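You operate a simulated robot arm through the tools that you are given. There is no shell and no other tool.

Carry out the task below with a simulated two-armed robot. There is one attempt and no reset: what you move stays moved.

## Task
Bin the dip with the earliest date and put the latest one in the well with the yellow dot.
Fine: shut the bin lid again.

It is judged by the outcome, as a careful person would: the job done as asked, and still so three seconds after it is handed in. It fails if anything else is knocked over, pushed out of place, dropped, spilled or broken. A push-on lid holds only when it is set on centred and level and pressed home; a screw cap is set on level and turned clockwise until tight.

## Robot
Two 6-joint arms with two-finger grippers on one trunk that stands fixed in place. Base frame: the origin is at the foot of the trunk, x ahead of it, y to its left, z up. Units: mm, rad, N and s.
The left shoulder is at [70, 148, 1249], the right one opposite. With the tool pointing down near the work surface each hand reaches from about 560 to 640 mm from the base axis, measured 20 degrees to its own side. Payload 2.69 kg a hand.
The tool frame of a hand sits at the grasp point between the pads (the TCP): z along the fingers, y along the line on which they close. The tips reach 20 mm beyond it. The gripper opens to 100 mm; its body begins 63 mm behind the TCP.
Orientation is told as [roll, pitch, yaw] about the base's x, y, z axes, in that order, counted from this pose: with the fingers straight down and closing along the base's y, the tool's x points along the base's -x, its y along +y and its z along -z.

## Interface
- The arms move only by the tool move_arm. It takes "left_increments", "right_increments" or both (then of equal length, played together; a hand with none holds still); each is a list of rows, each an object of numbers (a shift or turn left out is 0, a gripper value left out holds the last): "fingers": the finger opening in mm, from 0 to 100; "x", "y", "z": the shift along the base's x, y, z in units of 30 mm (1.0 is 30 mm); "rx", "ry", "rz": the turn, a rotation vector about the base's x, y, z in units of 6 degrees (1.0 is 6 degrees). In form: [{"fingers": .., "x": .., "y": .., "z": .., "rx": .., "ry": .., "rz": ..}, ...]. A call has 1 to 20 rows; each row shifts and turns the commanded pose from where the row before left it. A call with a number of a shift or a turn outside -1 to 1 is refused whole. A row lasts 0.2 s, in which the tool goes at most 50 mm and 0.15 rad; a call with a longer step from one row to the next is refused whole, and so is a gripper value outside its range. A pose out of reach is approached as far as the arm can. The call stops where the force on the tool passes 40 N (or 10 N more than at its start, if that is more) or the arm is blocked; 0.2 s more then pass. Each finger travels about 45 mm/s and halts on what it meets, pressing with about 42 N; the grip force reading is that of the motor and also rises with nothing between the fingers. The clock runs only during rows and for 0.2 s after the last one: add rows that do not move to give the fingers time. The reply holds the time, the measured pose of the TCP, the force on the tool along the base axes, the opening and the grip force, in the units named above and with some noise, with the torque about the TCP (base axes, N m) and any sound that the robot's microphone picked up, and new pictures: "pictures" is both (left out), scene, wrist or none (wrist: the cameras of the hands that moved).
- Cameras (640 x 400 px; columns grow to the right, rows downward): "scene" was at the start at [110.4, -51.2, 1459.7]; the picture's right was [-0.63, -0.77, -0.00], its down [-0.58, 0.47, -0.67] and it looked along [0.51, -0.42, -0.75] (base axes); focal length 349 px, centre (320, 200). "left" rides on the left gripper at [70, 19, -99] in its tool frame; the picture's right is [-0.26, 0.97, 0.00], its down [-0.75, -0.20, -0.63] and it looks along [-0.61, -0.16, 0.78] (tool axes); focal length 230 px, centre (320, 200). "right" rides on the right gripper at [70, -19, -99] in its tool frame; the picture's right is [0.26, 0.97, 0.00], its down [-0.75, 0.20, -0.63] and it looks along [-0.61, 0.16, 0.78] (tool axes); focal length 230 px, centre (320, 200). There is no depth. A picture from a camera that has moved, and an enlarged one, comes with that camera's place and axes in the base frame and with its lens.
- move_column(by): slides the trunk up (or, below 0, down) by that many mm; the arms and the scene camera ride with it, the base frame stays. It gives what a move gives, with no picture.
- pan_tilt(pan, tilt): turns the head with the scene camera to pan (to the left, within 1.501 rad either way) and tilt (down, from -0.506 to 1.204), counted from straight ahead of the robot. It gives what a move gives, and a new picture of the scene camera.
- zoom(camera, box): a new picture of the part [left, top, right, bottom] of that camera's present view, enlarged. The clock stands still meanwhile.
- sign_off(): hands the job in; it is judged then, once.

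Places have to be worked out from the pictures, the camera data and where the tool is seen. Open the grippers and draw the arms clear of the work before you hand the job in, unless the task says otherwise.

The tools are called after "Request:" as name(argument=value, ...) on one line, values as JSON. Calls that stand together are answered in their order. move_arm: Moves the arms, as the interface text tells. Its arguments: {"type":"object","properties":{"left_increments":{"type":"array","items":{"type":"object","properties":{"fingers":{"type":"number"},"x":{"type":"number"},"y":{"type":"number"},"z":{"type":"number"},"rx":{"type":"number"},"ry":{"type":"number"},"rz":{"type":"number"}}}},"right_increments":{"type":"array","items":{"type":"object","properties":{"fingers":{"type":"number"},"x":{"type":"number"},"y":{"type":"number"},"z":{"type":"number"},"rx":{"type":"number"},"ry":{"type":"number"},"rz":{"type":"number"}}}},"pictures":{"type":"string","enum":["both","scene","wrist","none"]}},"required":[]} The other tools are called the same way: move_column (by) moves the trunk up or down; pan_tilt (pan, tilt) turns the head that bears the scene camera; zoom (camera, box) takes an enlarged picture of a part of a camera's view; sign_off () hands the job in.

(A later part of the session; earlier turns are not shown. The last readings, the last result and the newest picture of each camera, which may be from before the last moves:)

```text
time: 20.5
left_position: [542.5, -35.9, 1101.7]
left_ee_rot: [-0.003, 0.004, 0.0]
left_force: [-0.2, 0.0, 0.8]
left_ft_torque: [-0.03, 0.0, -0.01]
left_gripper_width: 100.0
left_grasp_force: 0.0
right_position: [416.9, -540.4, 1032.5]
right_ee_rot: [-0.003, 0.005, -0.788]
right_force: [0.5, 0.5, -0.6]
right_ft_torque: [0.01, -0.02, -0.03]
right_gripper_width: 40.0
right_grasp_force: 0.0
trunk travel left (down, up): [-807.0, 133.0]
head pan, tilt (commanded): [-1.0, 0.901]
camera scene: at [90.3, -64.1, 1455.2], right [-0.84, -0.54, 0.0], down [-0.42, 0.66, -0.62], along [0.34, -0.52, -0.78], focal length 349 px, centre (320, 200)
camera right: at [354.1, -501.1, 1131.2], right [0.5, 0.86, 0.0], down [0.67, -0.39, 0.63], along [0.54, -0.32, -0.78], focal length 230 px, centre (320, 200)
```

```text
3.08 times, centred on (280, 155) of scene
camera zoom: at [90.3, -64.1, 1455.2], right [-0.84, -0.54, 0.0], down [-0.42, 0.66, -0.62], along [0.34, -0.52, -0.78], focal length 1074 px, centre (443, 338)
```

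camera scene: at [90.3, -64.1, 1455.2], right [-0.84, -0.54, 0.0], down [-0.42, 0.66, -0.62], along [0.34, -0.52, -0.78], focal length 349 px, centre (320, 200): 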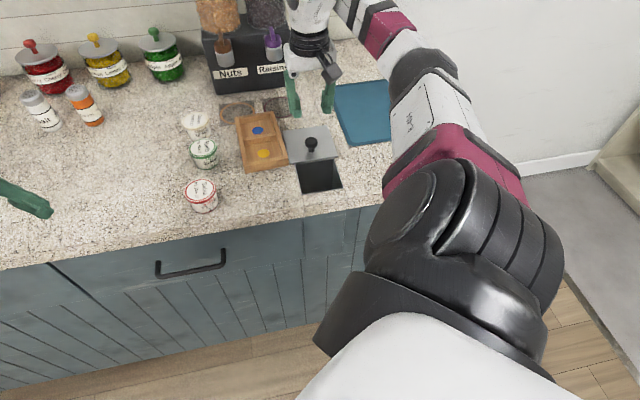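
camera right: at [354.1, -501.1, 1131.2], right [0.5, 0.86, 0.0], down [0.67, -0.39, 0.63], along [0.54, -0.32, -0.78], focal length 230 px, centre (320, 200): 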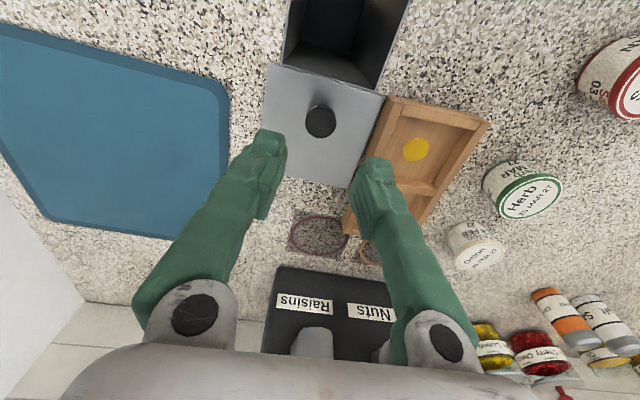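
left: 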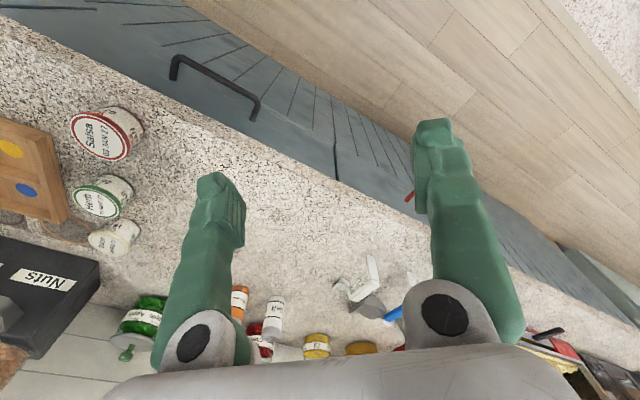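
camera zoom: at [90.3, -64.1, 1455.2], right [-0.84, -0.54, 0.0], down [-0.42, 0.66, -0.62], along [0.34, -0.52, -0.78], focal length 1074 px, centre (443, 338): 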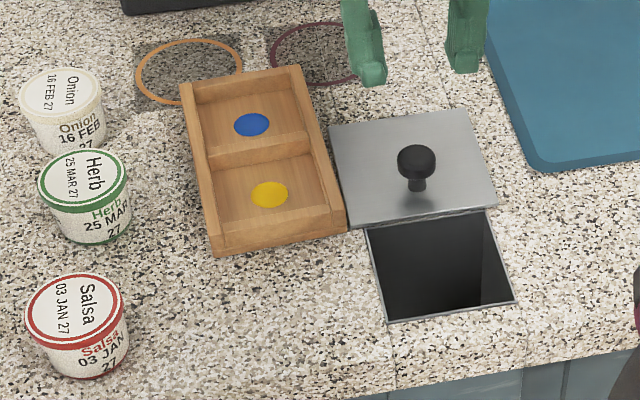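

The lid stays open and the hole centre is about (365, -488). Now I bring the right hand above Salsa at about (514, -302), opening the fingers on the way, and draw the left hand a bit further away.

Request:
move_arm(right_increments=[{"x": 0.36, "y": 0.885, "fingers": 88}, {"x": 0.36, "y": 0.885}, {"x": 0.36, "y": 0.885}, {"x": 0.36, "y": 0.885}, {"x": 0.36, "y": 0.885}, {"x": 0.36, "y": 0.885}, {"x": 0.36, "y": 0.885}, {"x": 0.36, "y": 0.885}, {"x": 0.36, "y": 0.885}, {}], left_increments=[{"y": 0.4}, {"y": 0.4}, {"y": 0.4}, {"y": 0.4}, {"y": 0.4}, {"y": 0.4}, {"y": 0.4}, {"y": 0.4}, {"y": 0.4}, {}], pictures="both")

```text
time: 22.7
left_position: [572.6, 59.7, 1097.0]
left_ee_rot: [-0.004, 0.005, 0.0]
left_force: [0.6, -0.3, 0.3]
left_ft_torque: [0.0, -0.02, -0.02]
left_gripper_width: 99.9
left_grasp_force: 0.0
left hand out of reach, approached as far as the arm can: row 2, 3, 4, 5, 6, 7, 8, 9
right_position: [530.2, -315.8, 1008.1]
right_ee_rot: [0.001, 0.002, -0.786]
right_force: [-0.2, -0.4, 0.7]
right_ft_torque: [0.04, 0.04, 0.04]
right_gripper_width: 87.8
right_grasp_force: 0.1
right hand out of reach, approached as far as the arm can: row 5, 6, 7, 8, 9
trunk travel left (down, up): [-807.0, 133.0]
head pan, tilt (commanded): [-1.0, 0.901]
camera scene: at [90.2, -65.0, 1455.2], right [-0.84, -0.54, 0.0], down [-0.42, 0.66, -0.62], along [0.34, -0.52, -0.78], focal length 349 px, centre (320, 200)
camera right: at [467.0, -279.1, 1106.4], right [0.5, 0.86, 0.0], down [0.67, -0.39, 0.63], along [0.54, -0.32, -0.78], focal length 230 px, centre (320, 200)
camera left: at [502.0, 77.2, 1197.2], right [0.26, 0.97, 0.0], down [0.75, -0.2, 0.63], along [0.61, -0.17, -0.78], focal length 230 px, centre (320, 200)
```

scene: 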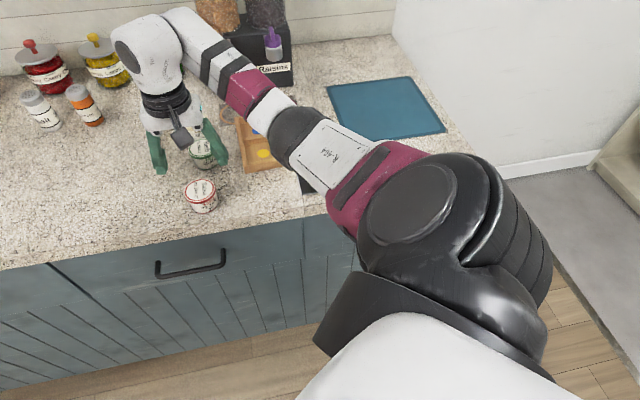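
right: 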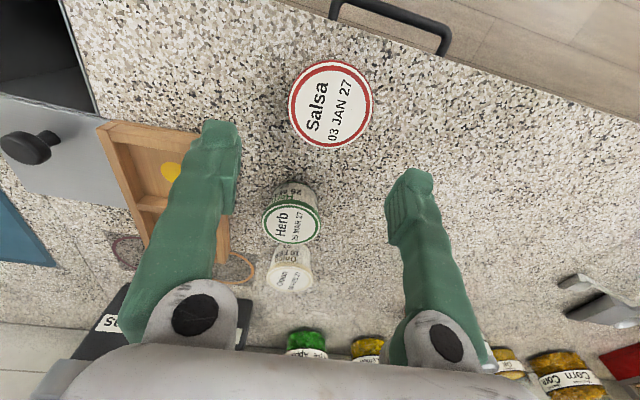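
left: 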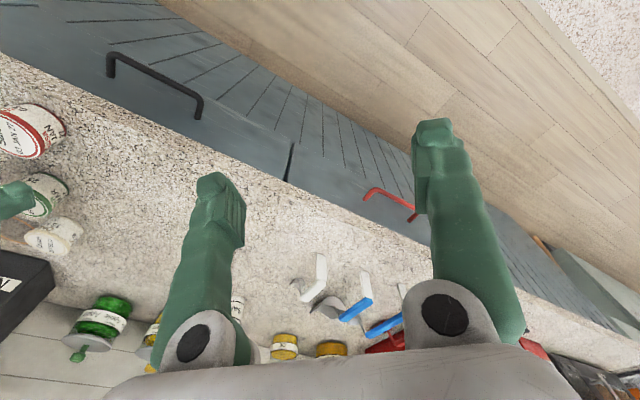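

The hand could not come in closer to the trunk at this height (it sits at (530, -316, 1008)). Raising the trunk increases the vertical drop, which should let the hand come nearer, so I raise it 90 mm.

Request:
move_column(by=90)

```text
time: 24.0
left_position: [573.9, 59.1, 1187.1]
left_ee_rot: [-0.004, 0.003, -0.002]
left_force: [0.3, -0.1, 0.3]
left_ft_torque: [-0.02, 0.01, -0.03]
left_gripper_width: 100.1
left_grasp_force: 0.0
right_position: [528.5, -316.2, 1098.9]
right_ee_rot: [0.0, 0.002, -0.787]
right_force: [-0.3, -0.6, 0.4]
right_ft_torque: [-0.01, -0.03, 0.04]
right_gripper_width: 87.9
right_grasp_force: 0.2
trunk travel left (down, up): [-897.0, 43.0]
head pan, tilt (commanded): [-1.0, 0.901]
```

Now I come down to about z 1010 while shifting in over Salsa.

Request:
move_arm(right_increments=[{"z": -0.8}, {"z": -0.8}, {"z": -0.7, "x": -0.2, "y": 0.2}, {"z": -0.6, "x": -0.25, "y": 0.25}, {}], pictures="both")

```text
time: 25.2
left_position: [573.1, 57.9, 1187.8]
left_ee_rot: [-0.004, 0.004, -0.001]
left_force: [-0.2, -0.8, 0.6]
left_ft_torque: [0.01, -0.01, 0.01]
left_gripper_width: 100.3
left_grasp_force: 0.1
right_position: [515.9, -301.7, 1013.1]
right_ee_rot: [0.0, 0.001, -0.787]
right_force: [-0.2, -0.4, 0.4]
right_ft_torque: [0.01, -0.04, -0.01]
right_gripper_width: 88.1
right_grasp_force: 0.1
trunk travel left (down, up): [-897.0, 43.0]
head pan, tilt (commanded): [-1.0, 0.901]
camera scene: at [90.6, -64.4, 1545.2], right [-0.84, -0.54, 0.0], down [-0.42, 0.66, -0.62], along [0.34, -0.52, -0.78], focal length 349 px, centre (320, 200)
camera right: at [452.6, -264.5, 1110.1], right [0.5, 0.86, 0.0], down [0.67, -0.39, 0.63], along [0.54, -0.32, -0.78], focal length 230 px, centre (320, 200)
```

scene: 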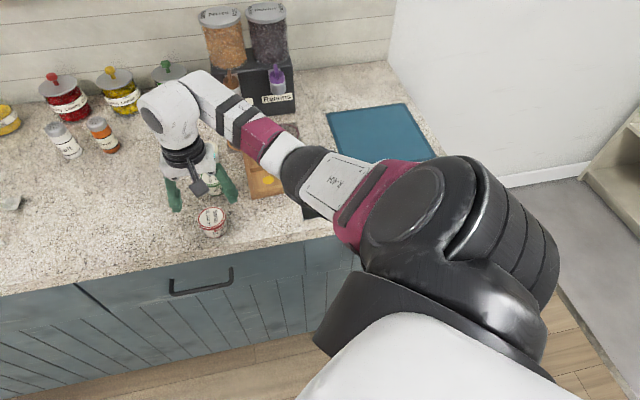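
right: 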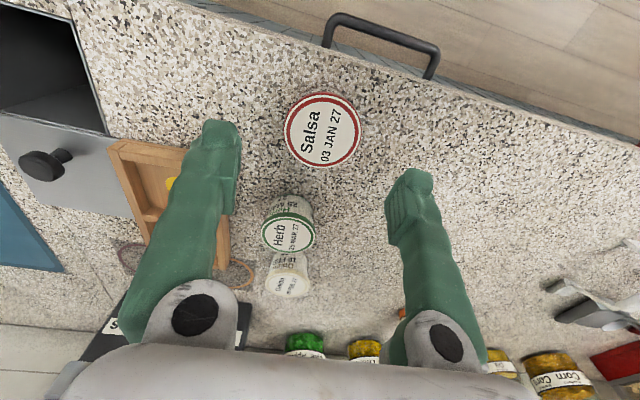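

The hand is above Salsa. I zoom the wrist view to measure the remaining offset.

Request:
zoom(camera="right", box=[260, 70, 400, 200])

```text
3.08 times, centred on (330, 135) of right
camera zoom: at [452.6, -264.5, 1110.1], right [0.5, 0.86, 0.0], down [0.67, -0.39, 0.63], along [0.54, -0.32, -0.78], focal length 708 px, centre (289, 400)
```

zoom: 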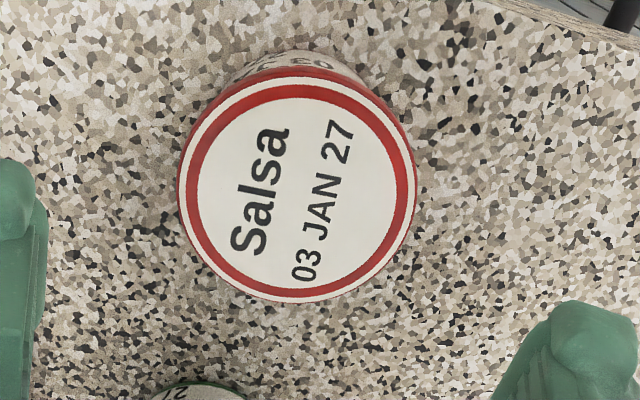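

Salsa's centre is about (512.5, -297.5), so I shift about 4 mm toward the front and descend to grasp height, then close.

Request:
move_arm(right_increments=[{"x": -0.05, "y": 0.06, "z": -0.5}, {"x": -0.04, "y": 0.06, "z": -0.5}, {"z": -0.5}, {"z": -0.5}, {"z": -0.5}, {}], pictures="both")

```text
time: 26.6
left_position: [573.3, 58.4, 1186.8]
left_ee_rot: [-0.004, 0.004, -0.001]
left_force: [0.7, -0.3, -1.3]
left_ft_torque: [-0.03, -0.01, 0.0]
left_gripper_width: 100.0
left_grasp_force: 0.0
right_position: [512.9, -298.7, 934.3]
right_ee_rot: [-0.001, 0.001, -0.787]
right_force: [0.2, -0.4, -0.6]
right_ft_torque: [0.0, 0.05, -0.01]
right_gripper_width: 88.1
right_grasp_force: 0.1
trunk travel left (down, up): [-897.0, 43.0]
head pan, tilt (commanded): [-1.0, 0.901]
camera scene: at [90.6, -64.4, 1545.2], right [-0.84, -0.54, 0.0], down [-0.42, 0.66, -0.62], along [0.34, -0.52, -0.78], focal length 349 px, centre (320, 200)
camera right: at [450.3, -262.6, 1032.9], right [0.5, 0.86, 0.0], down [0.67, -0.39, 0.63], along [0.54, -0.32, -0.78], focal length 230 px, centre (320, 200)
```

scene: 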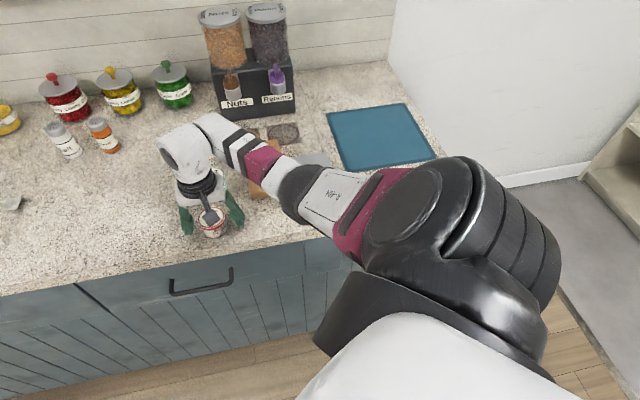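
right: 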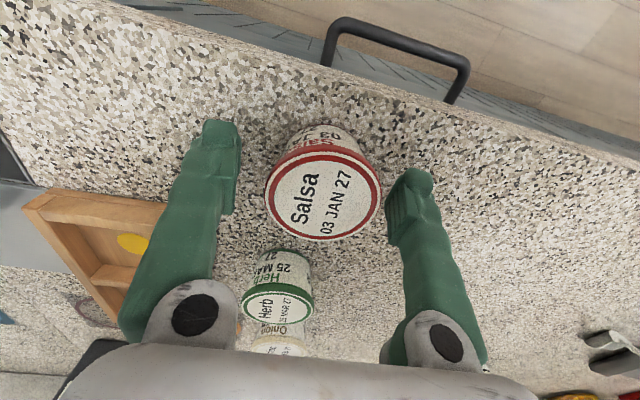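

Salsa is between the fingers. I shift about 3 mm more toward the front and close firmly.

Request:
move_arm(right_increments=[{"x": -0.07, "y": 0.07}, {"fingers": 40}, {}, {}, {}, {}], pictures="both")

```text
time: 28.0
left_position: [572.7, 59.3, 1186.8]
left_ee_rot: [-0.003, 0.003, 0.001]
left_force: [-0.2, 0.5, 0.1]
left_ft_torque: [0.02, -0.05, 0.02]
left_gripper_width: 99.9
left_grasp_force: 0.0
right_position: [513.2, -298.4, 936.0]
right_ee_rot: [-0.001, 0.004, -0.786]
right_force: [0.3, -1.1, 0.5]
right_ft_torque: [0.02, -0.04, 0.05]
right_gripper_width: 55.5
right_grasp_force: 42.4
trunk travel left (down, up): [-897.0, 43.0]
head pan, tilt (commanded): [-1.0, 0.901]
camera scene: at [90.5, -64.3, 1545.2], right [-0.84, -0.54, 0.0], down [-0.42, 0.66, -0.62], along [0.34, -0.52, -0.78], focal length 349 px, centre (320, 200)
camera right: at [448.0, -260.2, 1033.6], right [0.5, 0.86, 0.0], down [0.67, -0.39, 0.63], along [0.54, -0.32, -0.78], focal length 230 px, centre (320, 200)
```

scene: 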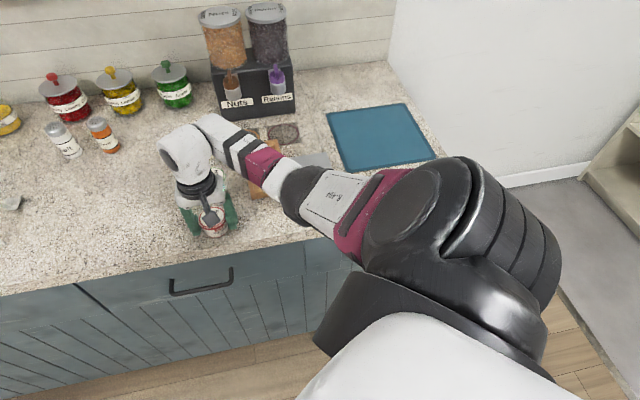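
right: 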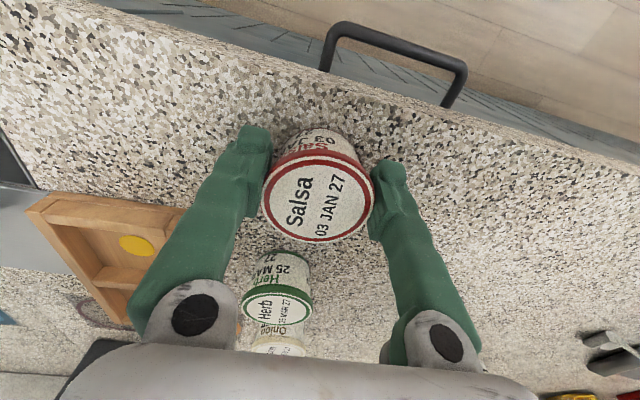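

Salsa is gripped at 55.5 mm with full force. I lift it straight up and check that it comes along.

Request:
move_arm(right_increments=[{"z": 0.4}, {"z": 0.6}, {"z": 0.7}, {"z": 0.7}, {}], pictures="both")

```text
time: 29.2
left_position: [574.7, 60.3, 1187.0]
left_ee_rot: [-0.004, 0.004, 0.0]
left_force: [-0.2, 0.4, -0.2]
left_ft_torque: [0.02, -0.02, 0.02]
left_gripper_width: 99.9
left_grasp_force: 0.1
right_position: [512.6, -297.6, 1008.3]
right_ee_rot: [0.002, 0.002, -0.788]
right_force: [0.4, -0.2, -1.2]
right_ft_torque: [0.0, 0.0, -0.01]
right_gripper_width: 55.5
right_grasp_force: 41.7
trunk travel left (down, up): [-897.0, 43.0]
head pan, tilt (commanded): [-1.0, 0.901]
camera scene: at [90.8, -64.6, 1545.2], right [-0.84, -0.54, 0.0], down [-0.42, 0.66, -0.62], along [0.34, -0.52, -0.78], focal length 349 px, centre (320, 200)
camera right: at [449.5, -259.9, 1106.5], right [0.5, 0.86, 0.0], down [0.67, -0.39, 0.63], along [0.54, -0.32, -0.78], focal length 230 px, centre (320, 200)
```

scene: 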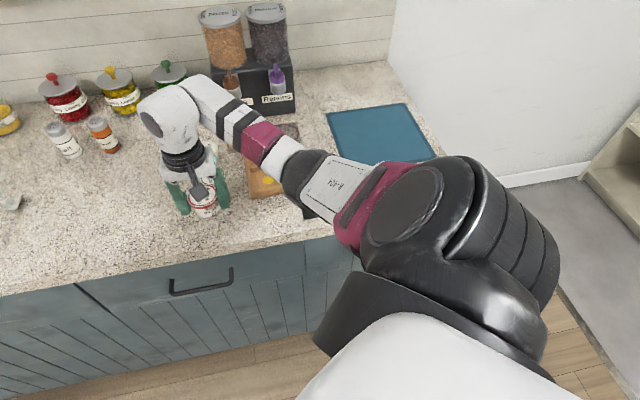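
right: 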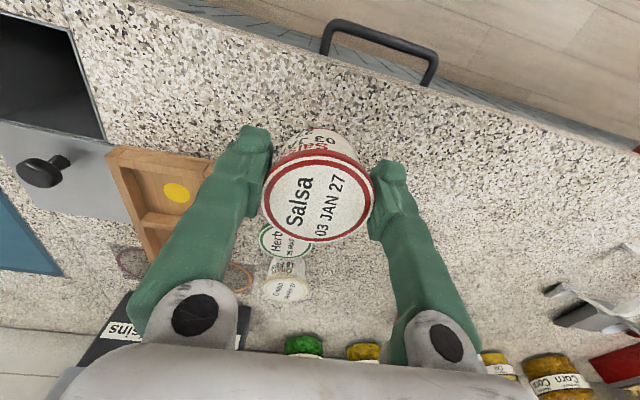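

The tub is held well. I carry it at this height across to above the bin hole at (365, -488).

Request:
move_arm(right_increments=[{"x": -0.492, "y": -0.635}, {"x": -0.492, "y": -0.635}, {"x": -0.492, "y": -0.635}, {"x": -0.492, "y": -0.635}, {"x": -0.492, "y": -0.635}, {"x": -0.492, "y": -0.635}, {"x": -0.492, "y": -0.635}, {"x": -0.492, "y": -0.635}, {"x": -0.492, "y": -0.635}, {"x": -0.492, "y": -0.635}, {}], pictures="both")

Request:
zoom(camera="scene", box=[200, 100, 400, 240])

```text
time: 31.6
left_position: [574.0, 58.1, 1186.8]
left_ee_rot: [-0.003, 0.002, 0.0]
left_force: [0.0, 0.3, -0.7]
left_ft_torque: [0.01, -0.03, 0.02]
left_gripper_width: 100.1
left_grasp_force: 0.3
right_position: [363.4, -489.4, 1008.3]
right_ee_rot: [0.0, 0.002, -0.786]
right_force: [-0.2, 0.6, -1.7]
right_ft_torque: [-0.01, 0.04, 0.0]
right_gripper_width: 55.4
right_grasp_force: 41.9
trunk travel left (down, up): [-897.0, 43.0]
head pan, tilt (commanded): [-1.0, 0.901]
camera scene: at [90.8, -64.6, 1545.2], right [-0.84, -0.54, 0.0], down [-0.42, 0.66, -0.62], along [0.34, -0.52, -0.78], focal length 349 px, centre (320, 200)
camera right: at [301.4, -452.0, 1106.4], right [0.5, 0.86, 0.0], down [0.67, -0.39, 0.63], along [0.54, -0.32, -0.78], focal length 230 px, centre (320, 200)
```

scene: 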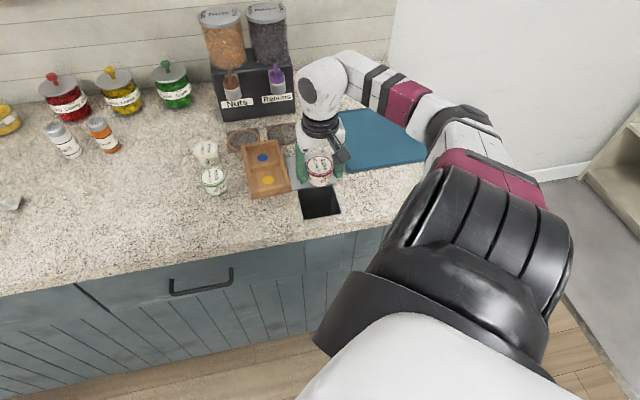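
right: 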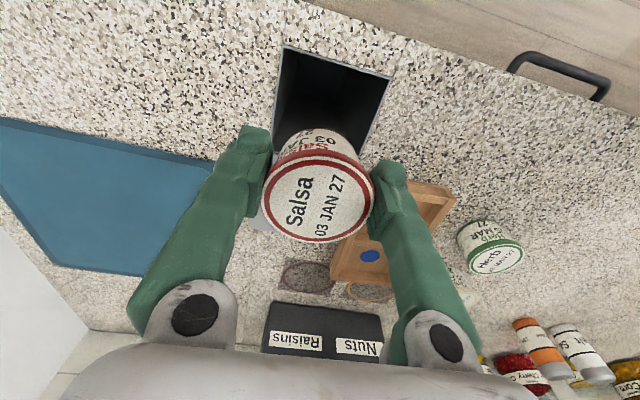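

```text
2.86 times, centred on (300, 170) of scene
camera zoom: at [90.8, -64.6, 1545.2], right [-0.84, -0.54, 0.0], down [-0.42, 0.66, -0.62], along [0.34, -0.52, -0.78], focal length 997 px, centre (377, 286)
```

zoom: 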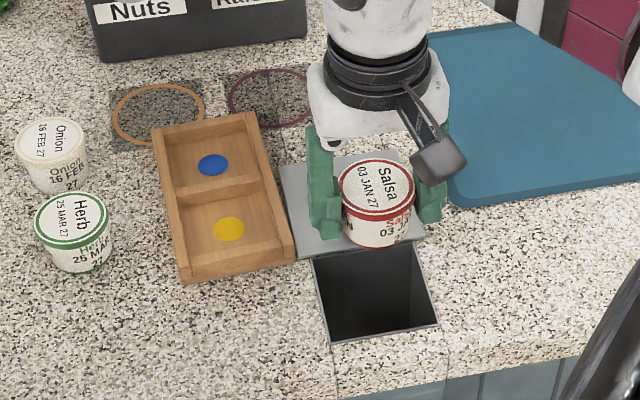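

The tub is centred over the hole to within 2–3 mm. I lower it until the fingertips are just above the counter and the tub bottom is inside the hole.

Request:
move_arm(right_increments=[{"x": 0.05, "y": 0.05, "z": -0.6}, {"z": -0.6}, {"z": -0.6}, {"z": -0.5}, {"z": -0.4}, {}], pictures="both")

Request:
zoom(camera="scene", box=[260, 120, 400, 230])

```text
time: 33.0
left_position: [572.6, 59.9, 1187.8]
left_ee_rot: [-0.002, 0.003, 0.0]
left_force: [0.4, -0.3, -0.9]
left_ft_torque: [-0.04, 0.0, 0.04]
left_gripper_width: 100.0
left_grasp_force: 0.1
right_position: [367.1, -486.1, 928.9]
right_ee_rot: [0.0, 0.0, -0.786]
right_force: [-0.6, -0.7, -0.5]
right_ft_torque: [0.02, -0.01, -0.02]
right_gripper_width: 55.4
right_grasp_force: 41.8
trunk travel left (down, up): [-897.0, 43.0]
head pan, tilt (commanded): [-1.0, 0.901]
camera scene: at [90.7, -64.6, 1545.2], right [-0.84, -0.54, 0.0], down [-0.42, 0.66, -0.62], along [0.34, -0.52, -0.78], focal length 349 px, centre (320, 200)
camera right: at [302.6, -449.1, 1025.7], right [0.5, 0.86, 0.0], down [0.67, -0.39, 0.63], along [0.54, -0.32, -0.78], focal length 230 px, centre (320, 200)
```

scene: 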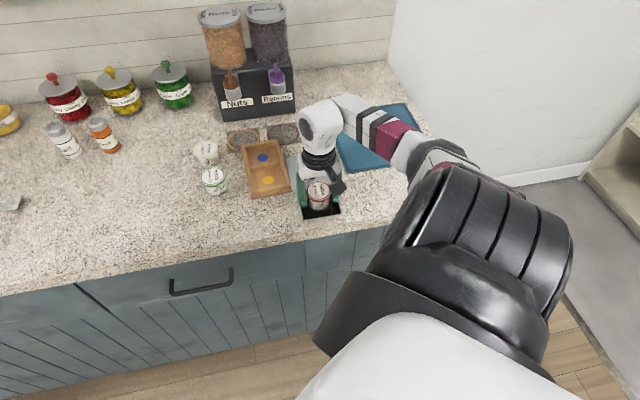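
right: 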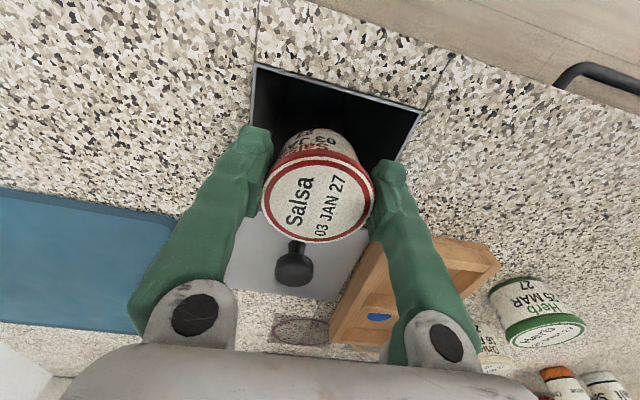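

```text
3.64 times, centred on (330, 175) of scene
camera zoom: at [90.7, -64.6, 1545.2], right [-0.84, -0.54, 0.0], down [-0.42, 0.66, -0.62], along [0.34, -0.52, -0.78], focal length 1269 px, centre (284, 291)
```

zoom: 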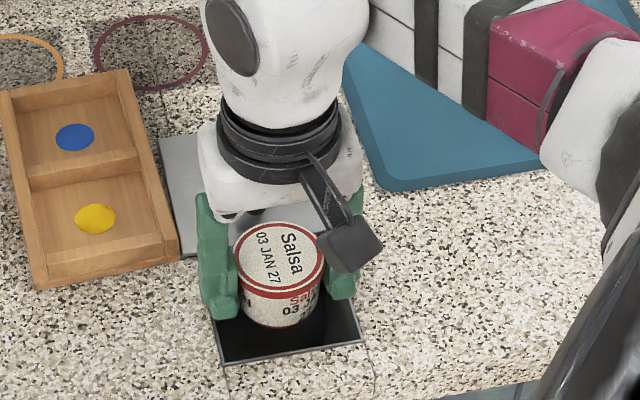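

The tub sits inside the hole outline, slightly to the left; I shift 3 mm to the right, then open the fingers to drop it into the bin.

Request:
move_arm(right_increments=[{"x": -0.07, "y": -0.07}, {}, {"fingers": 76}, {}, {}, {}, {}], pictures="both")

Request:
zoom(camera="right", box=[200, 40, 450, 260])

```text
time: 34.6
left_position: [571.6, 59.5, 1187.5]
left_ee_rot: [-0.005, 0.004, 0.0]
left_force: [-0.3, 0.6, 0.3]
left_ft_torque: [0.01, 0.03, 0.02]
left_gripper_width: 100.0
left_grasp_force: 0.1
right_position: [362.2, -488.2, 927.7]
right_ee_rot: [0.0, 0.001, -0.786]
right_force: [-0.3, -0.2, 0.3]
right_ft_torque: [0.03, 0.0, -0.01]
right_gripper_width: 76.1
right_grasp_force: 0.1
trunk travel left (down, up): [-897.0, 43.0]
head pan, tilt (commanded): [-1.0, 0.901]
camera scene: at [90.5, -64.5, 1545.2], right [-0.84, -0.54, 0.0], down [-0.42, 0.66, -0.62], along [0.34, -0.52, -0.78], focal length 349 px, centre (320, 200)
camera right: at [300.2, -451.3, 1025.8], right [0.5, 0.86, 0.0], down [0.67, -0.39, 0.63], along [0.54, -0.32, -0.78], focal length 230 px, centre (320, 200)
```

scene: 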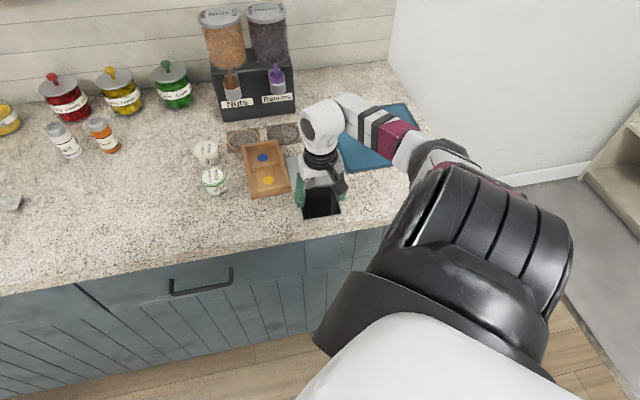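
right: 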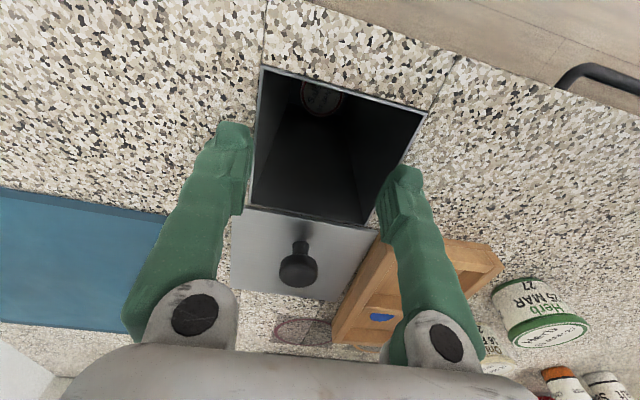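

```text
1.82 times, centred on (325, 150) of right
camera zoom: at [300.2, -451.3, 1025.8], right [0.5, 0.86, 0.0], down [0.67, -0.39, 0.63], along [0.54, -0.32, -0.78], focal length 418 px, centre (311, 291)
```

zoom: 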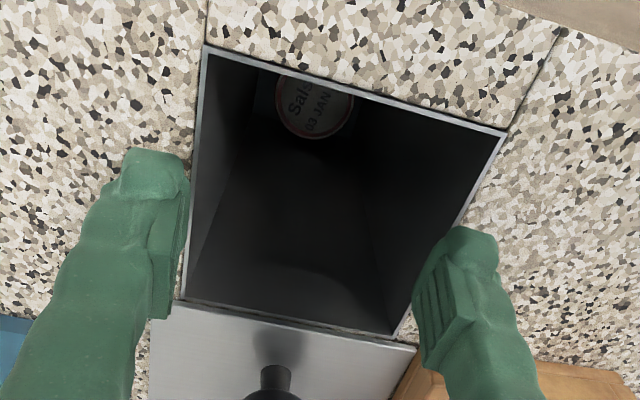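

Salsa lies at the bottom of the bin. I raise the hand and then lower the trunk back, for reaching the knob and later Herb further out.

Request:
move_arm(right_increments=[{"z": 0.7}, {"z": 1}, {"z": 1}, {"z": 1}, {"z": 1}, {"z": 0.6}], pictures="none")

Request:
move_column(by=-90)

```text
time: 36.0
left_position: [573.7, 59.5, 1186.7]
left_ee_rot: [-0.005, 0.003, 0.0]
left_force: [0.6, 1.1, 0.5]
left_ft_torque: [-0.02, 0.04, 0.03]
left_gripper_width: 99.9
left_grasp_force: 0.2
right_position: [361.3, -487.5, 1087.9]
right_ee_rot: [0.0, 0.003, -0.788]
right_force: [0.2, -0.2, 0.4]
right_ft_torque: [0.01, -0.02, -0.02]
right_gripper_width: 76.1
right_grasp_force: 0.0
trunk travel left (down, up): [-897.0, 43.0]
head pan, tilt (commanded): [-1.0, 0.901]
```

```text
time: 37.2
left_position: [573.5, 59.3, 1096.6]
left_ee_rot: [-0.004, 0.002, -0.001]
left_force: [0.0, 0.3, -0.6]
left_ft_torque: [0.0, 0.03, 0.0]
left_gripper_width: 100.2
left_grasp_force: 0.0
right_position: [363.1, -488.1, 997.2]
right_ee_rot: [-0.001, 0.001, -0.787]
right_force: [0.8, -0.1, 0.8]
right_ft_torque: [-0.01, 0.01, -0.01]
right_gripper_width: 76.0
right_grasp_force: 0.2
trunk travel left (down, up): [-807.0, 133.0]
head pan, tilt (commanded): [-1.0, 0.901]
```

Now I go above the knob at about (416.5, -538.5) with the fingers narrowed to 44 mm, and look.

Request:
move_arm(right_increments=[{"x": 0.6, "y": -0.56, "fingers": 44}, {"x": 0.6, "y": -0.56}, {"x": 0.58, "y": -0.56}, {}, {}], pictures="both")

Request:
zoom(camera="scene", box=[180, 90, 380, 220])

```text
time: 38.4
left_position: [573.1, 59.8, 1096.8]
left_ee_rot: [-0.003, 0.003, 0.0]
left_force: [0.2, -0.3, 0.3]
left_ft_torque: [0.01, 0.0, -0.02]
left_gripper_width: 100.0
left_grasp_force: 0.0
right_position: [416.4, -538.2, 998.7]
right_ee_rot: [0.001, 0.001, -0.787]
right_force: [-0.5, 0.3, 0.5]
right_ft_torque: [-0.04, 0.01, -0.02]
right_gripper_width: 44.2
right_grasp_force: 0.1
trunk travel left (down, up): [-807.0, 133.0]
head pan, tilt (commanded): [-1.0, 0.901]
camera scene: at [90.3, -64.5, 1455.2], right [-0.84, -0.54, 0.0], down [-0.42, 0.66, -0.62], along [0.34, -0.52, -0.78], focal length 349 px, centre (320, 200)
camera right: at [353.2, -501.2, 1095.7], right [0.5, 0.86, 0.0], down [0.67, -0.39, 0.63], along [0.54, -0.32, -0.78], focal length 230 px, centre (320, 200)
```

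scene: 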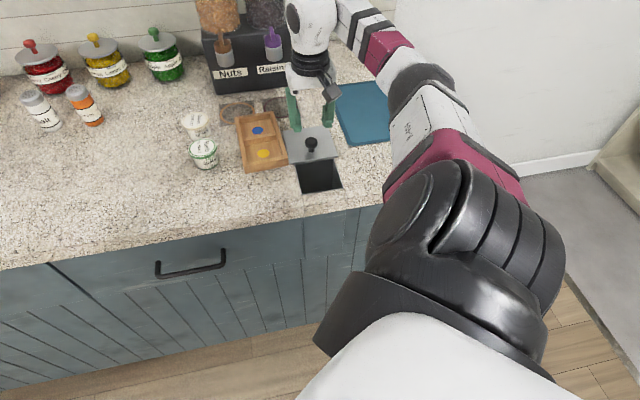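
right: 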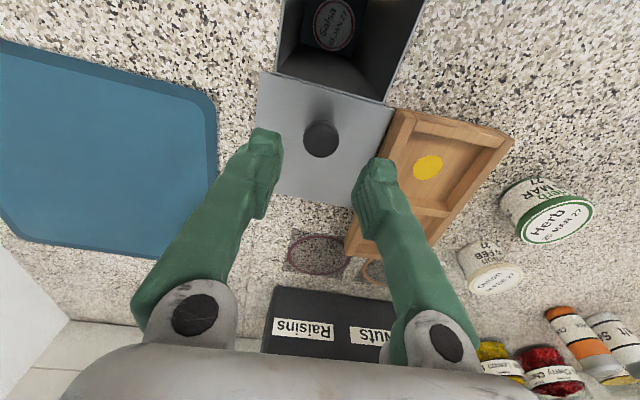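

```text
3.08 times, centred on (280, 155) of scene
camera zoom: at [90.3, -64.5, 1455.2], right [-0.84, -0.54, 0.0], down [-0.42, 0.66, -0.62], along [0.34, -0.52, -0.78], focal length 1074 px, centre (443, 338)
```

zoom: 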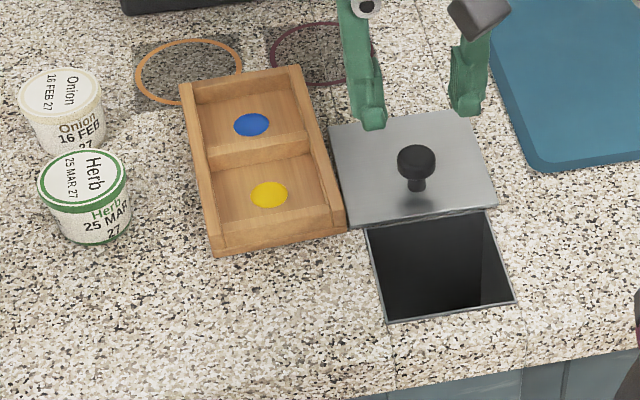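

The knob is right on the tool axis. I descend around it and close the grip.

Request:
move_arm(right_increments=[{"z": -0.6}, {"z": -0.6}, {"z": -0.6}, {"z": -0.44}, {}, {"fingers": 10}, {}, {}, {}], pictures="wrist")

```text
time: 40.4
left_position: [574.6, 59.3, 1095.5]
left_ee_rot: [-0.005, 0.006, 0.001]
left_force: [-0.7, -0.5, -0.2]
left_ft_torque: [0.04, -0.01, 0.03]
left_gripper_width: 99.9
left_grasp_force: 0.0
right_position: [418.5, -538.8, 928.0]
right_ee_rot: [0.001, 0.003, -0.786]
right_force: [3.6, 9.6, -8.2]
right_ft_torque: [-0.11, -0.28, 0.11]
right_gripper_width: 20.1
right_grasp_force: 45.0
trunk travel left (down, up): [-807.0, 133.0]
head pan, tilt (commanded): [-1.0, 0.901]
camera right: at [354.4, -499.9, 1026.9], right [0.5, 0.86, 0.0], down [0.67, -0.39, 0.63], along [0.54, -0.31, -0.78], focal length 230 px, centre (320, 200)
```

right: 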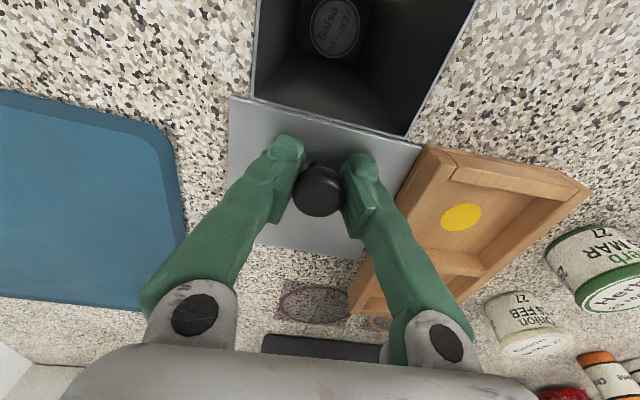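

Knob gripped. I slide the lid forward about 85 mm first.

Request:
move_arm(right_increments=[{"x": -0.2, "y": 0.2}, {"x": -0.22, "y": 0.22}, {"x": -0.22, "y": 0.22}, {"x": -0.22, "y": 0.22}, {"x": -0.22, "y": 0.22}, {"x": -0.22, "y": 0.22}, {"x": -0.22, "y": 0.22}, {"x": -0.22, "y": 0.22}, {"x": -0.22, "y": 0.22}, {}], pictures="both")

```text
time: 42.6
left_position: [575.8, 60.9, 1096.0]
left_ee_rot: [-0.004, 0.008, -0.002]
left_force: [0.2, 0.0, 0.3]
left_ft_torque: [-0.02, -0.02, -0.01]
left_gripper_width: 99.9
left_grasp_force: 0.0
right_position: [359.0, -479.6, 928.6]
right_ee_rot: [-0.005, 0.004, -0.788]
right_force: [7.5, 7.6, -11.9]
right_ft_torque: [-0.35, -0.23, -0.03]
right_gripper_width: 20.0
right_grasp_force: 44.5
trunk travel left (down, up): [-807.0, 133.0]
head pan, tilt (commanded): [-1.0, 0.901]
camera scene: at [94.4, -64.2, 1454.9], right [-0.84, -0.54, 0.0], down [-0.43, 0.66, -0.62], along [0.33, -0.52, -0.78], focal length 349 px, centre (320, 200)
camera right: at [297.1, -442.3, 1026.9], right [0.5, 0.86, 0.0], down [0.67, -0.39, 0.63], along [0.54, -0.32, -0.78], focal length 230 px, centre (320, 200)
```

scene: 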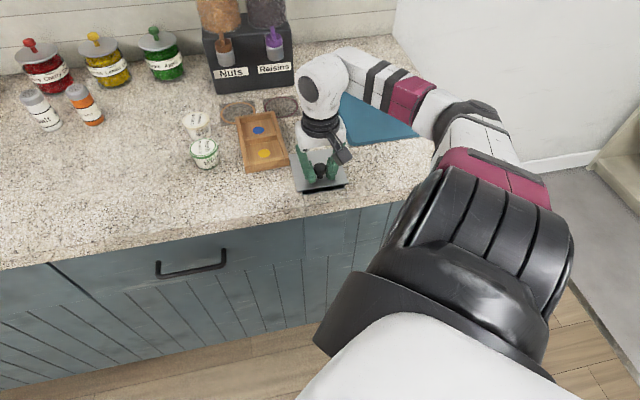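
right: 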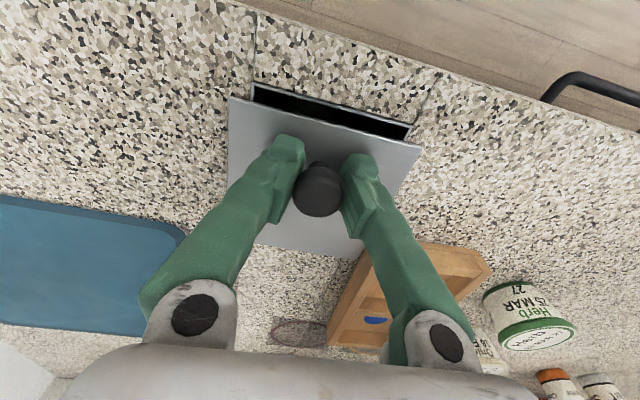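

Only a narrow gap remains. I slide the rest in small steps until it meets its stop.

Request:
move_arm(right_increments=[{"x": -0.12, "y": 0.12}, {"x": -0.12, "y": 0.12}, {"x": -0.12, "y": 0.12}, {"x": -0.1, "y": 0.1}, {}], pictures="both")

```text
time: 43.8
left_position: [577.0, 58.7, 1095.5]
left_ee_rot: [-0.004, 0.007, 0.001]
left_force: [-0.2, -0.4, -0.1]
left_ft_torque: [0.03, 0.01, -0.01]
left_gripper_width: 100.2
left_grasp_force: 0.1
right_position: [346.1, -466.3, 928.6]
right_ee_rot: [-0.002, 0.001, -0.788]
right_force: [13.0, 4.3, -5.4]
right_ft_torque: [0.13, 0.24, 0.05]
right_gripper_width: 20.1
right_grasp_force: 45.5
trunk travel left (down, up): [-807.0, 133.0]
head pan, tilt (commanded): [-1.0, 0.901]
camera scene: at [95.7, -64.3, 1454.9], right [-0.84, -0.54, 0.0], down [-0.43, 0.66, -0.62], along [0.33, -0.52, -0.79], focal length 349 px, centre (320, 200)
camera right: at [283.3, -428.9, 1026.6], right [0.5, 0.87, 0.0], down [0.67, -0.39, 0.63], along [0.54, -0.32, -0.78], focal length 230 px, centre (320, 200)
```

scene: 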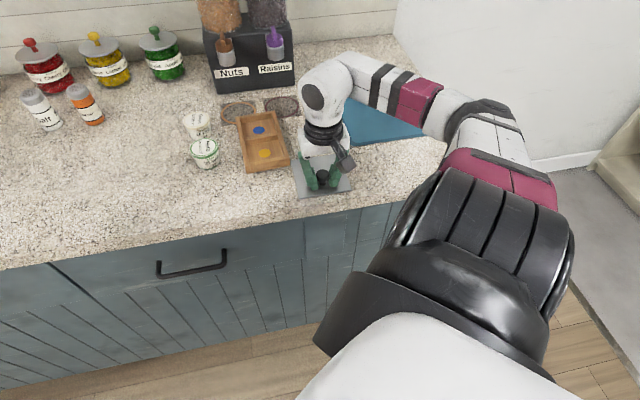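
right: 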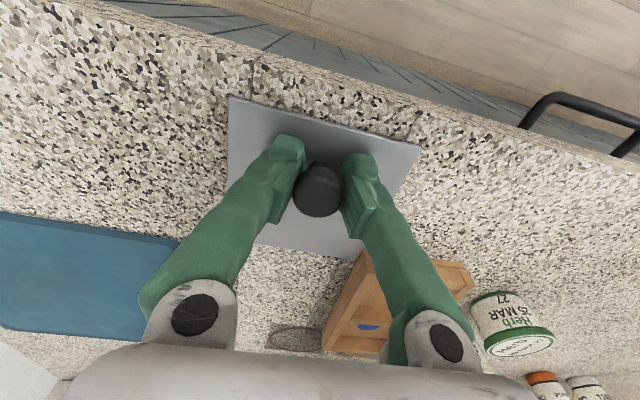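

It is back at its starting place (346, -466) with the stop just beginning to push back. I nudge 4 mm more to seat it, then release and rise.

Request:
move_arm(right_increments=[{"x": -0.1, "y": 0.1}, {}], pictures="none")

```text
time: 44.4
left_position: [577.4, 58.0, 1093.9]
left_ee_rot: [-0.002, 0.008, -0.001]
left_force: [-0.1, 0.1, 0.0]
left_ft_torque: [0.0, -0.01, -0.03]
left_gripper_width: 99.9
left_grasp_force: 0.1
right_position: [345.4, -465.6, 928.3]
right_ee_rot: [-0.003, -0.001, -0.787]
right_force: [24.4, -9.4, 7.4]
right_ft_torque: [0.01, 0.05, -0.01]
right_gripper_width: 20.3
right_grasp_force: 44.9
trunk travel left (down, up): [-807.0, 133.0]
head pan, tilt (commanded): [-1.0, 0.901]
```

The end stop is firmly met (about 24 N), so the lid is shut. I ease off, open the fingers and rise.

Request:
move_arm(right_increments=[{"x": 0.05, "y": -0.05}, {"fingers": 50}, {}, {}, {"z": 0.5}, {"z": 1}, {"z": 1}, {"z": 1}, {}], pictures="both")

Request:
zoom(camera="scene", box=[180, 90, 380, 220])

Request:
zoom(camera="right", box=[200, 40, 420, 240])

```text
time: 46.4
left_position: [572.4, 59.8, 1097.7]
left_ee_rot: [-0.005, 0.004, -0.001]
left_force: [-0.3, -0.9, -0.4]
left_ft_torque: [0.0, 0.01, -0.02]
left_gripper_width: 100.2
left_grasp_force: 0.0
right_position: [343.5, -464.7, 1033.6]
right_ee_rot: [-0.003, 0.002, -0.788]
right_force: [0.5, -0.4, 0.7]
right_ft_torque: [-0.02, 0.0, 0.0]
right_gripper_width: 50.1
right_grasp_force: 0.0
trunk travel left (down, up): [-807.0, 133.0]
head pan, tilt (commanded): [-1.0, 0.901]
camera scene: at [90.7, -64.5, 1455.2], right [-0.84, -0.54, 0.0], down [-0.42, 0.66, -0.62], along [0.34, -0.52, -0.78], focal length 349 px, centre (320, 200)
camera right: at [279.9, -427.3, 1131.4], right [0.5, 0.86, 0.0], down [0.67, -0.39, 0.63], along [0.54, -0.32, -0.78], focal length 230 px, centre (320, 200)
```

scene: 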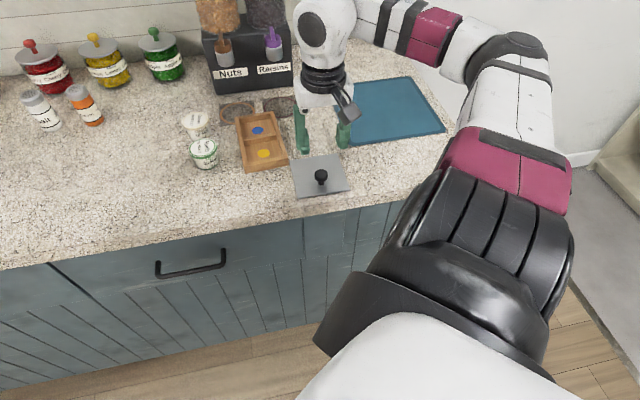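
right: 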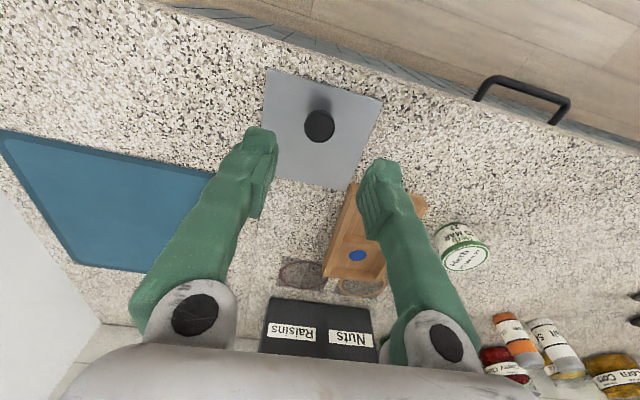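

```text
3.08 times, centred on (280, 155) of scene
camera zoom: at [90.7, -64.5, 1455.2], right [-0.84, -0.54, 0.0], down [-0.42, 0.66, -0.62], along [0.34, -0.52, -0.78], focal length 1074 px, centre (443, 338)
```

zoom: 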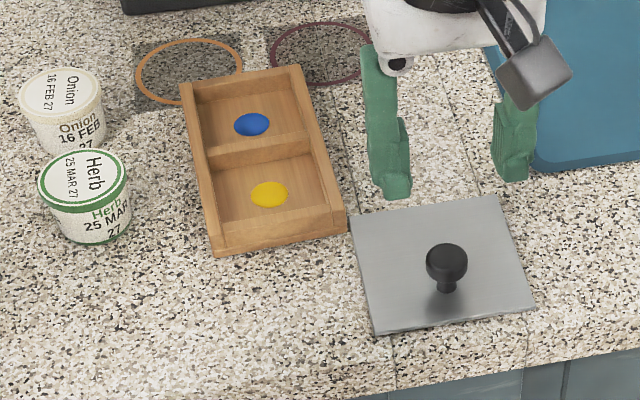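

```text
2.00 times, centred on (310, 140) of right
camera zoom: at [279.9, -427.3, 1131.4], right [0.5, 0.86, 0.0], down [0.67, -0.39, 0.63], along [0.54, -0.32, -0.78], focal length 460 px, centre (340, 320)
```

zoom: 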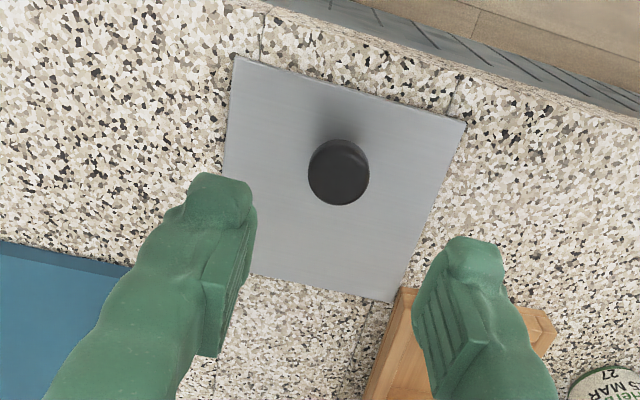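

The lid is shut as it was at the start and the tray is unmoved. I zoom on the tray and on Herb/Onion to measure the well and the grasp.

Request:
zoom(camera="scene", box=[225, 105, 305, 180])

Request:
zoom(camera="scene", box=[170, 105, 250, 180])

```text
5.33 times, centred on (265, 142) of scene
camera zoom: at [90.7, -64.5, 1455.2], right [-0.84, -0.54, 0.0], down [-0.42, 0.66, -0.62], along [0.34, -0.52, -0.78], focal length 1861 px, centre (613, 507)
```

zoom: 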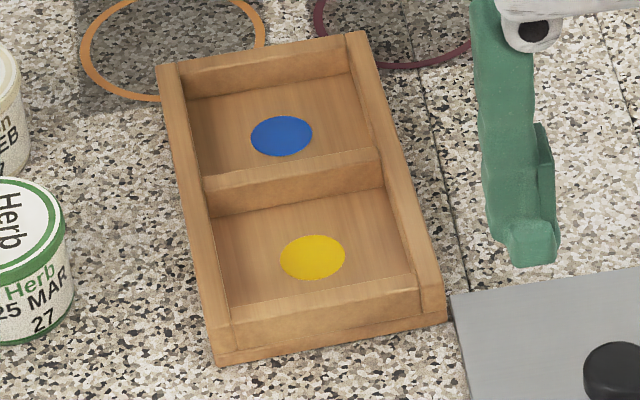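

```text
5.33 times, centred on (210, 142) of scene
camera zoom: at [90.7, -64.5, 1455.2], right [-0.84, -0.54, 0.0], down [-0.42, 0.66, -0.62], along [0.34, -0.52, -0.78], focal length 1861 px, centre (907, 507)
```

zoom: 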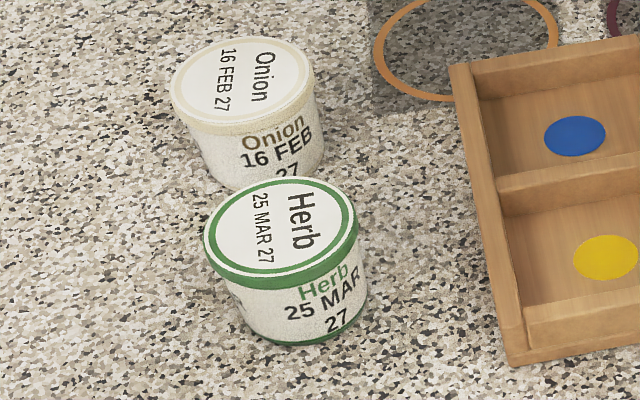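

The yellow well is centred near (504, -474), about 75 × 68 mm, wall top around z 921. I now move the right hand above Herb, at about (592, -388), keeping high over the tray.

Request:
move_arm(right_increments=[{"x": 0.825, "y": 0.26, "fingers": 80}, {"x": 0.825, "y": 0.26}, {"x": 0.825, "y": 0.26}, {"x": 0.825, "y": 0.26}, {"x": 0.825, "y": 0.26}, {"x": 0.825, "y": 0.26}, {"x": 0.825, "y": 0.26}, {"x": 0.825, "y": 0.26}, {"x": 0.825, "y": 0.26}, {"x": 0.825, "y": 0.26}, {}], pictures="both")

```text
time: 48.8
left_position: [574.1, 59.5, 1096.6]
left_ee_rot: [-0.004, 0.004, 0.0]
left_force: [-0.5, 0.0, -0.6]
left_ft_torque: [0.0, 0.02, 0.02]
left_gripper_width: 99.7
left_grasp_force: 0.0
right_position: [583.1, -381.8, 1033.8]
right_ee_rot: [0.001, 0.005, -0.786]
right_force: [-0.1, 0.0, 0.3]
right_ft_torque: [-0.02, 0.02, 0.01]
right_gripper_width: 79.7
right_grasp_force: 0.0
right hand out of reach, approached as far as the arm can: row 10
trunk travel left (down, up): [-807.0, 133.0]
head pan, tilt (commanded): [-1.0, 0.901]
camera scene: at [90.0, -64.9, 1455.2], right [-0.84, -0.54, 0.0], down [-0.42, 0.66, -0.62], along [0.34, -0.52, -0.78], focal length 349 px, centre (320, 200)
camera right: at [520.1, -346.1, 1133.0], right [0.5, 0.87, 0.0], down [0.67, -0.39, 0.63], along [0.54, -0.32, -0.78], focal length 230 px, centre (320, 200)
```

scene: 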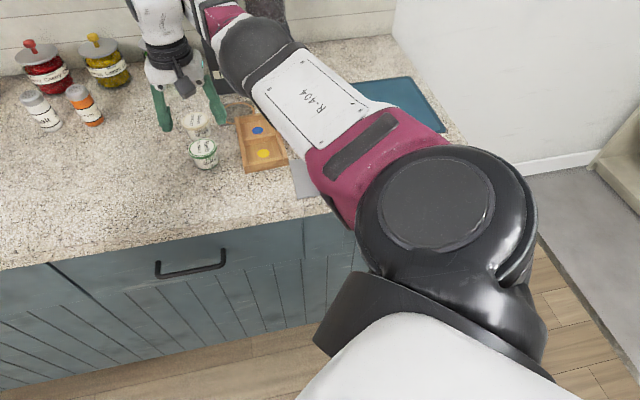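
right: 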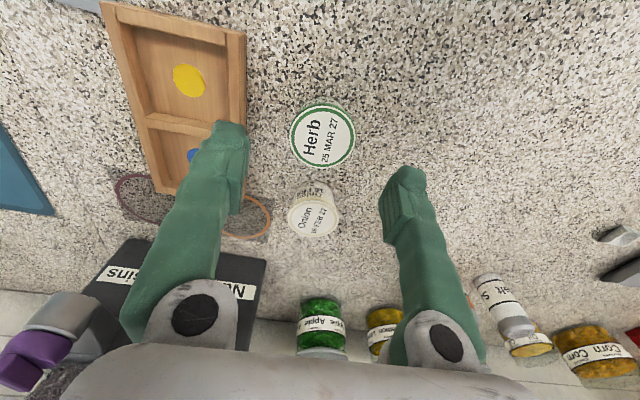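

Herb is about 9 mm further out, near (592, -386), and the arm is at its outer limit here. I raise the hand, then lower the trunk by 100 mm so the shoulder is nearer wrist height and the reach grows.

Request:
move_arm(right_increments=[{"z": 0.8}, {"z": 0.8}, {"z": 0.8}, {"z": 0.4}], pictures="none")

Request:
move_column(by=-100)

```text
time: 49.8
left_position: [572.9, 59.9, 1096.4]
left_ee_rot: [-0.003, 0.001, 0.0]
left_force: [-0.1, 0.1, -0.7]
left_ft_torque: [0.0, 0.0, 0.04]
left_gripper_width: 100.0
left_grasp_force: 0.1
right_position: [582.2, -381.6, 1119.7]
right_ee_rot: [-0.005, 0.003, -0.786]
right_force: [-0.8, -0.3, 0.2]
right_ft_torque: [0.04, 0.0, -0.01]
right_gripper_width: 79.7
right_grasp_force: 0.0
trunk travel left (down, up): [-807.0, 133.0]
head pan, tilt (commanded): [-1.0, 0.901]
```

```text
time: 51.1
left_position: [573.2, 60.0, 997.9]
left_ee_rot: [-0.003, 0.003, 0.0]
left_force: [-0.3, 0.3, 0.1]
left_ft_torque: [0.0, 0.0, 0.05]
left_gripper_width: 100.2
left_grasp_force: 0.1
right_position: [582.8, -381.9, 1019.6]
right_ee_rot: [-0.002, 0.002, -0.785]
right_force: [0.5, -0.8, 0.4]
right_ft_torque: [-0.01, -0.02, 0.0]
right_gripper_width: 80.3
right_grasp_force: 0.1
trunk travel left (down, up): [-707.0, 233.0]
head pan, tilt (commanded): [-1.0, 0.901]
```

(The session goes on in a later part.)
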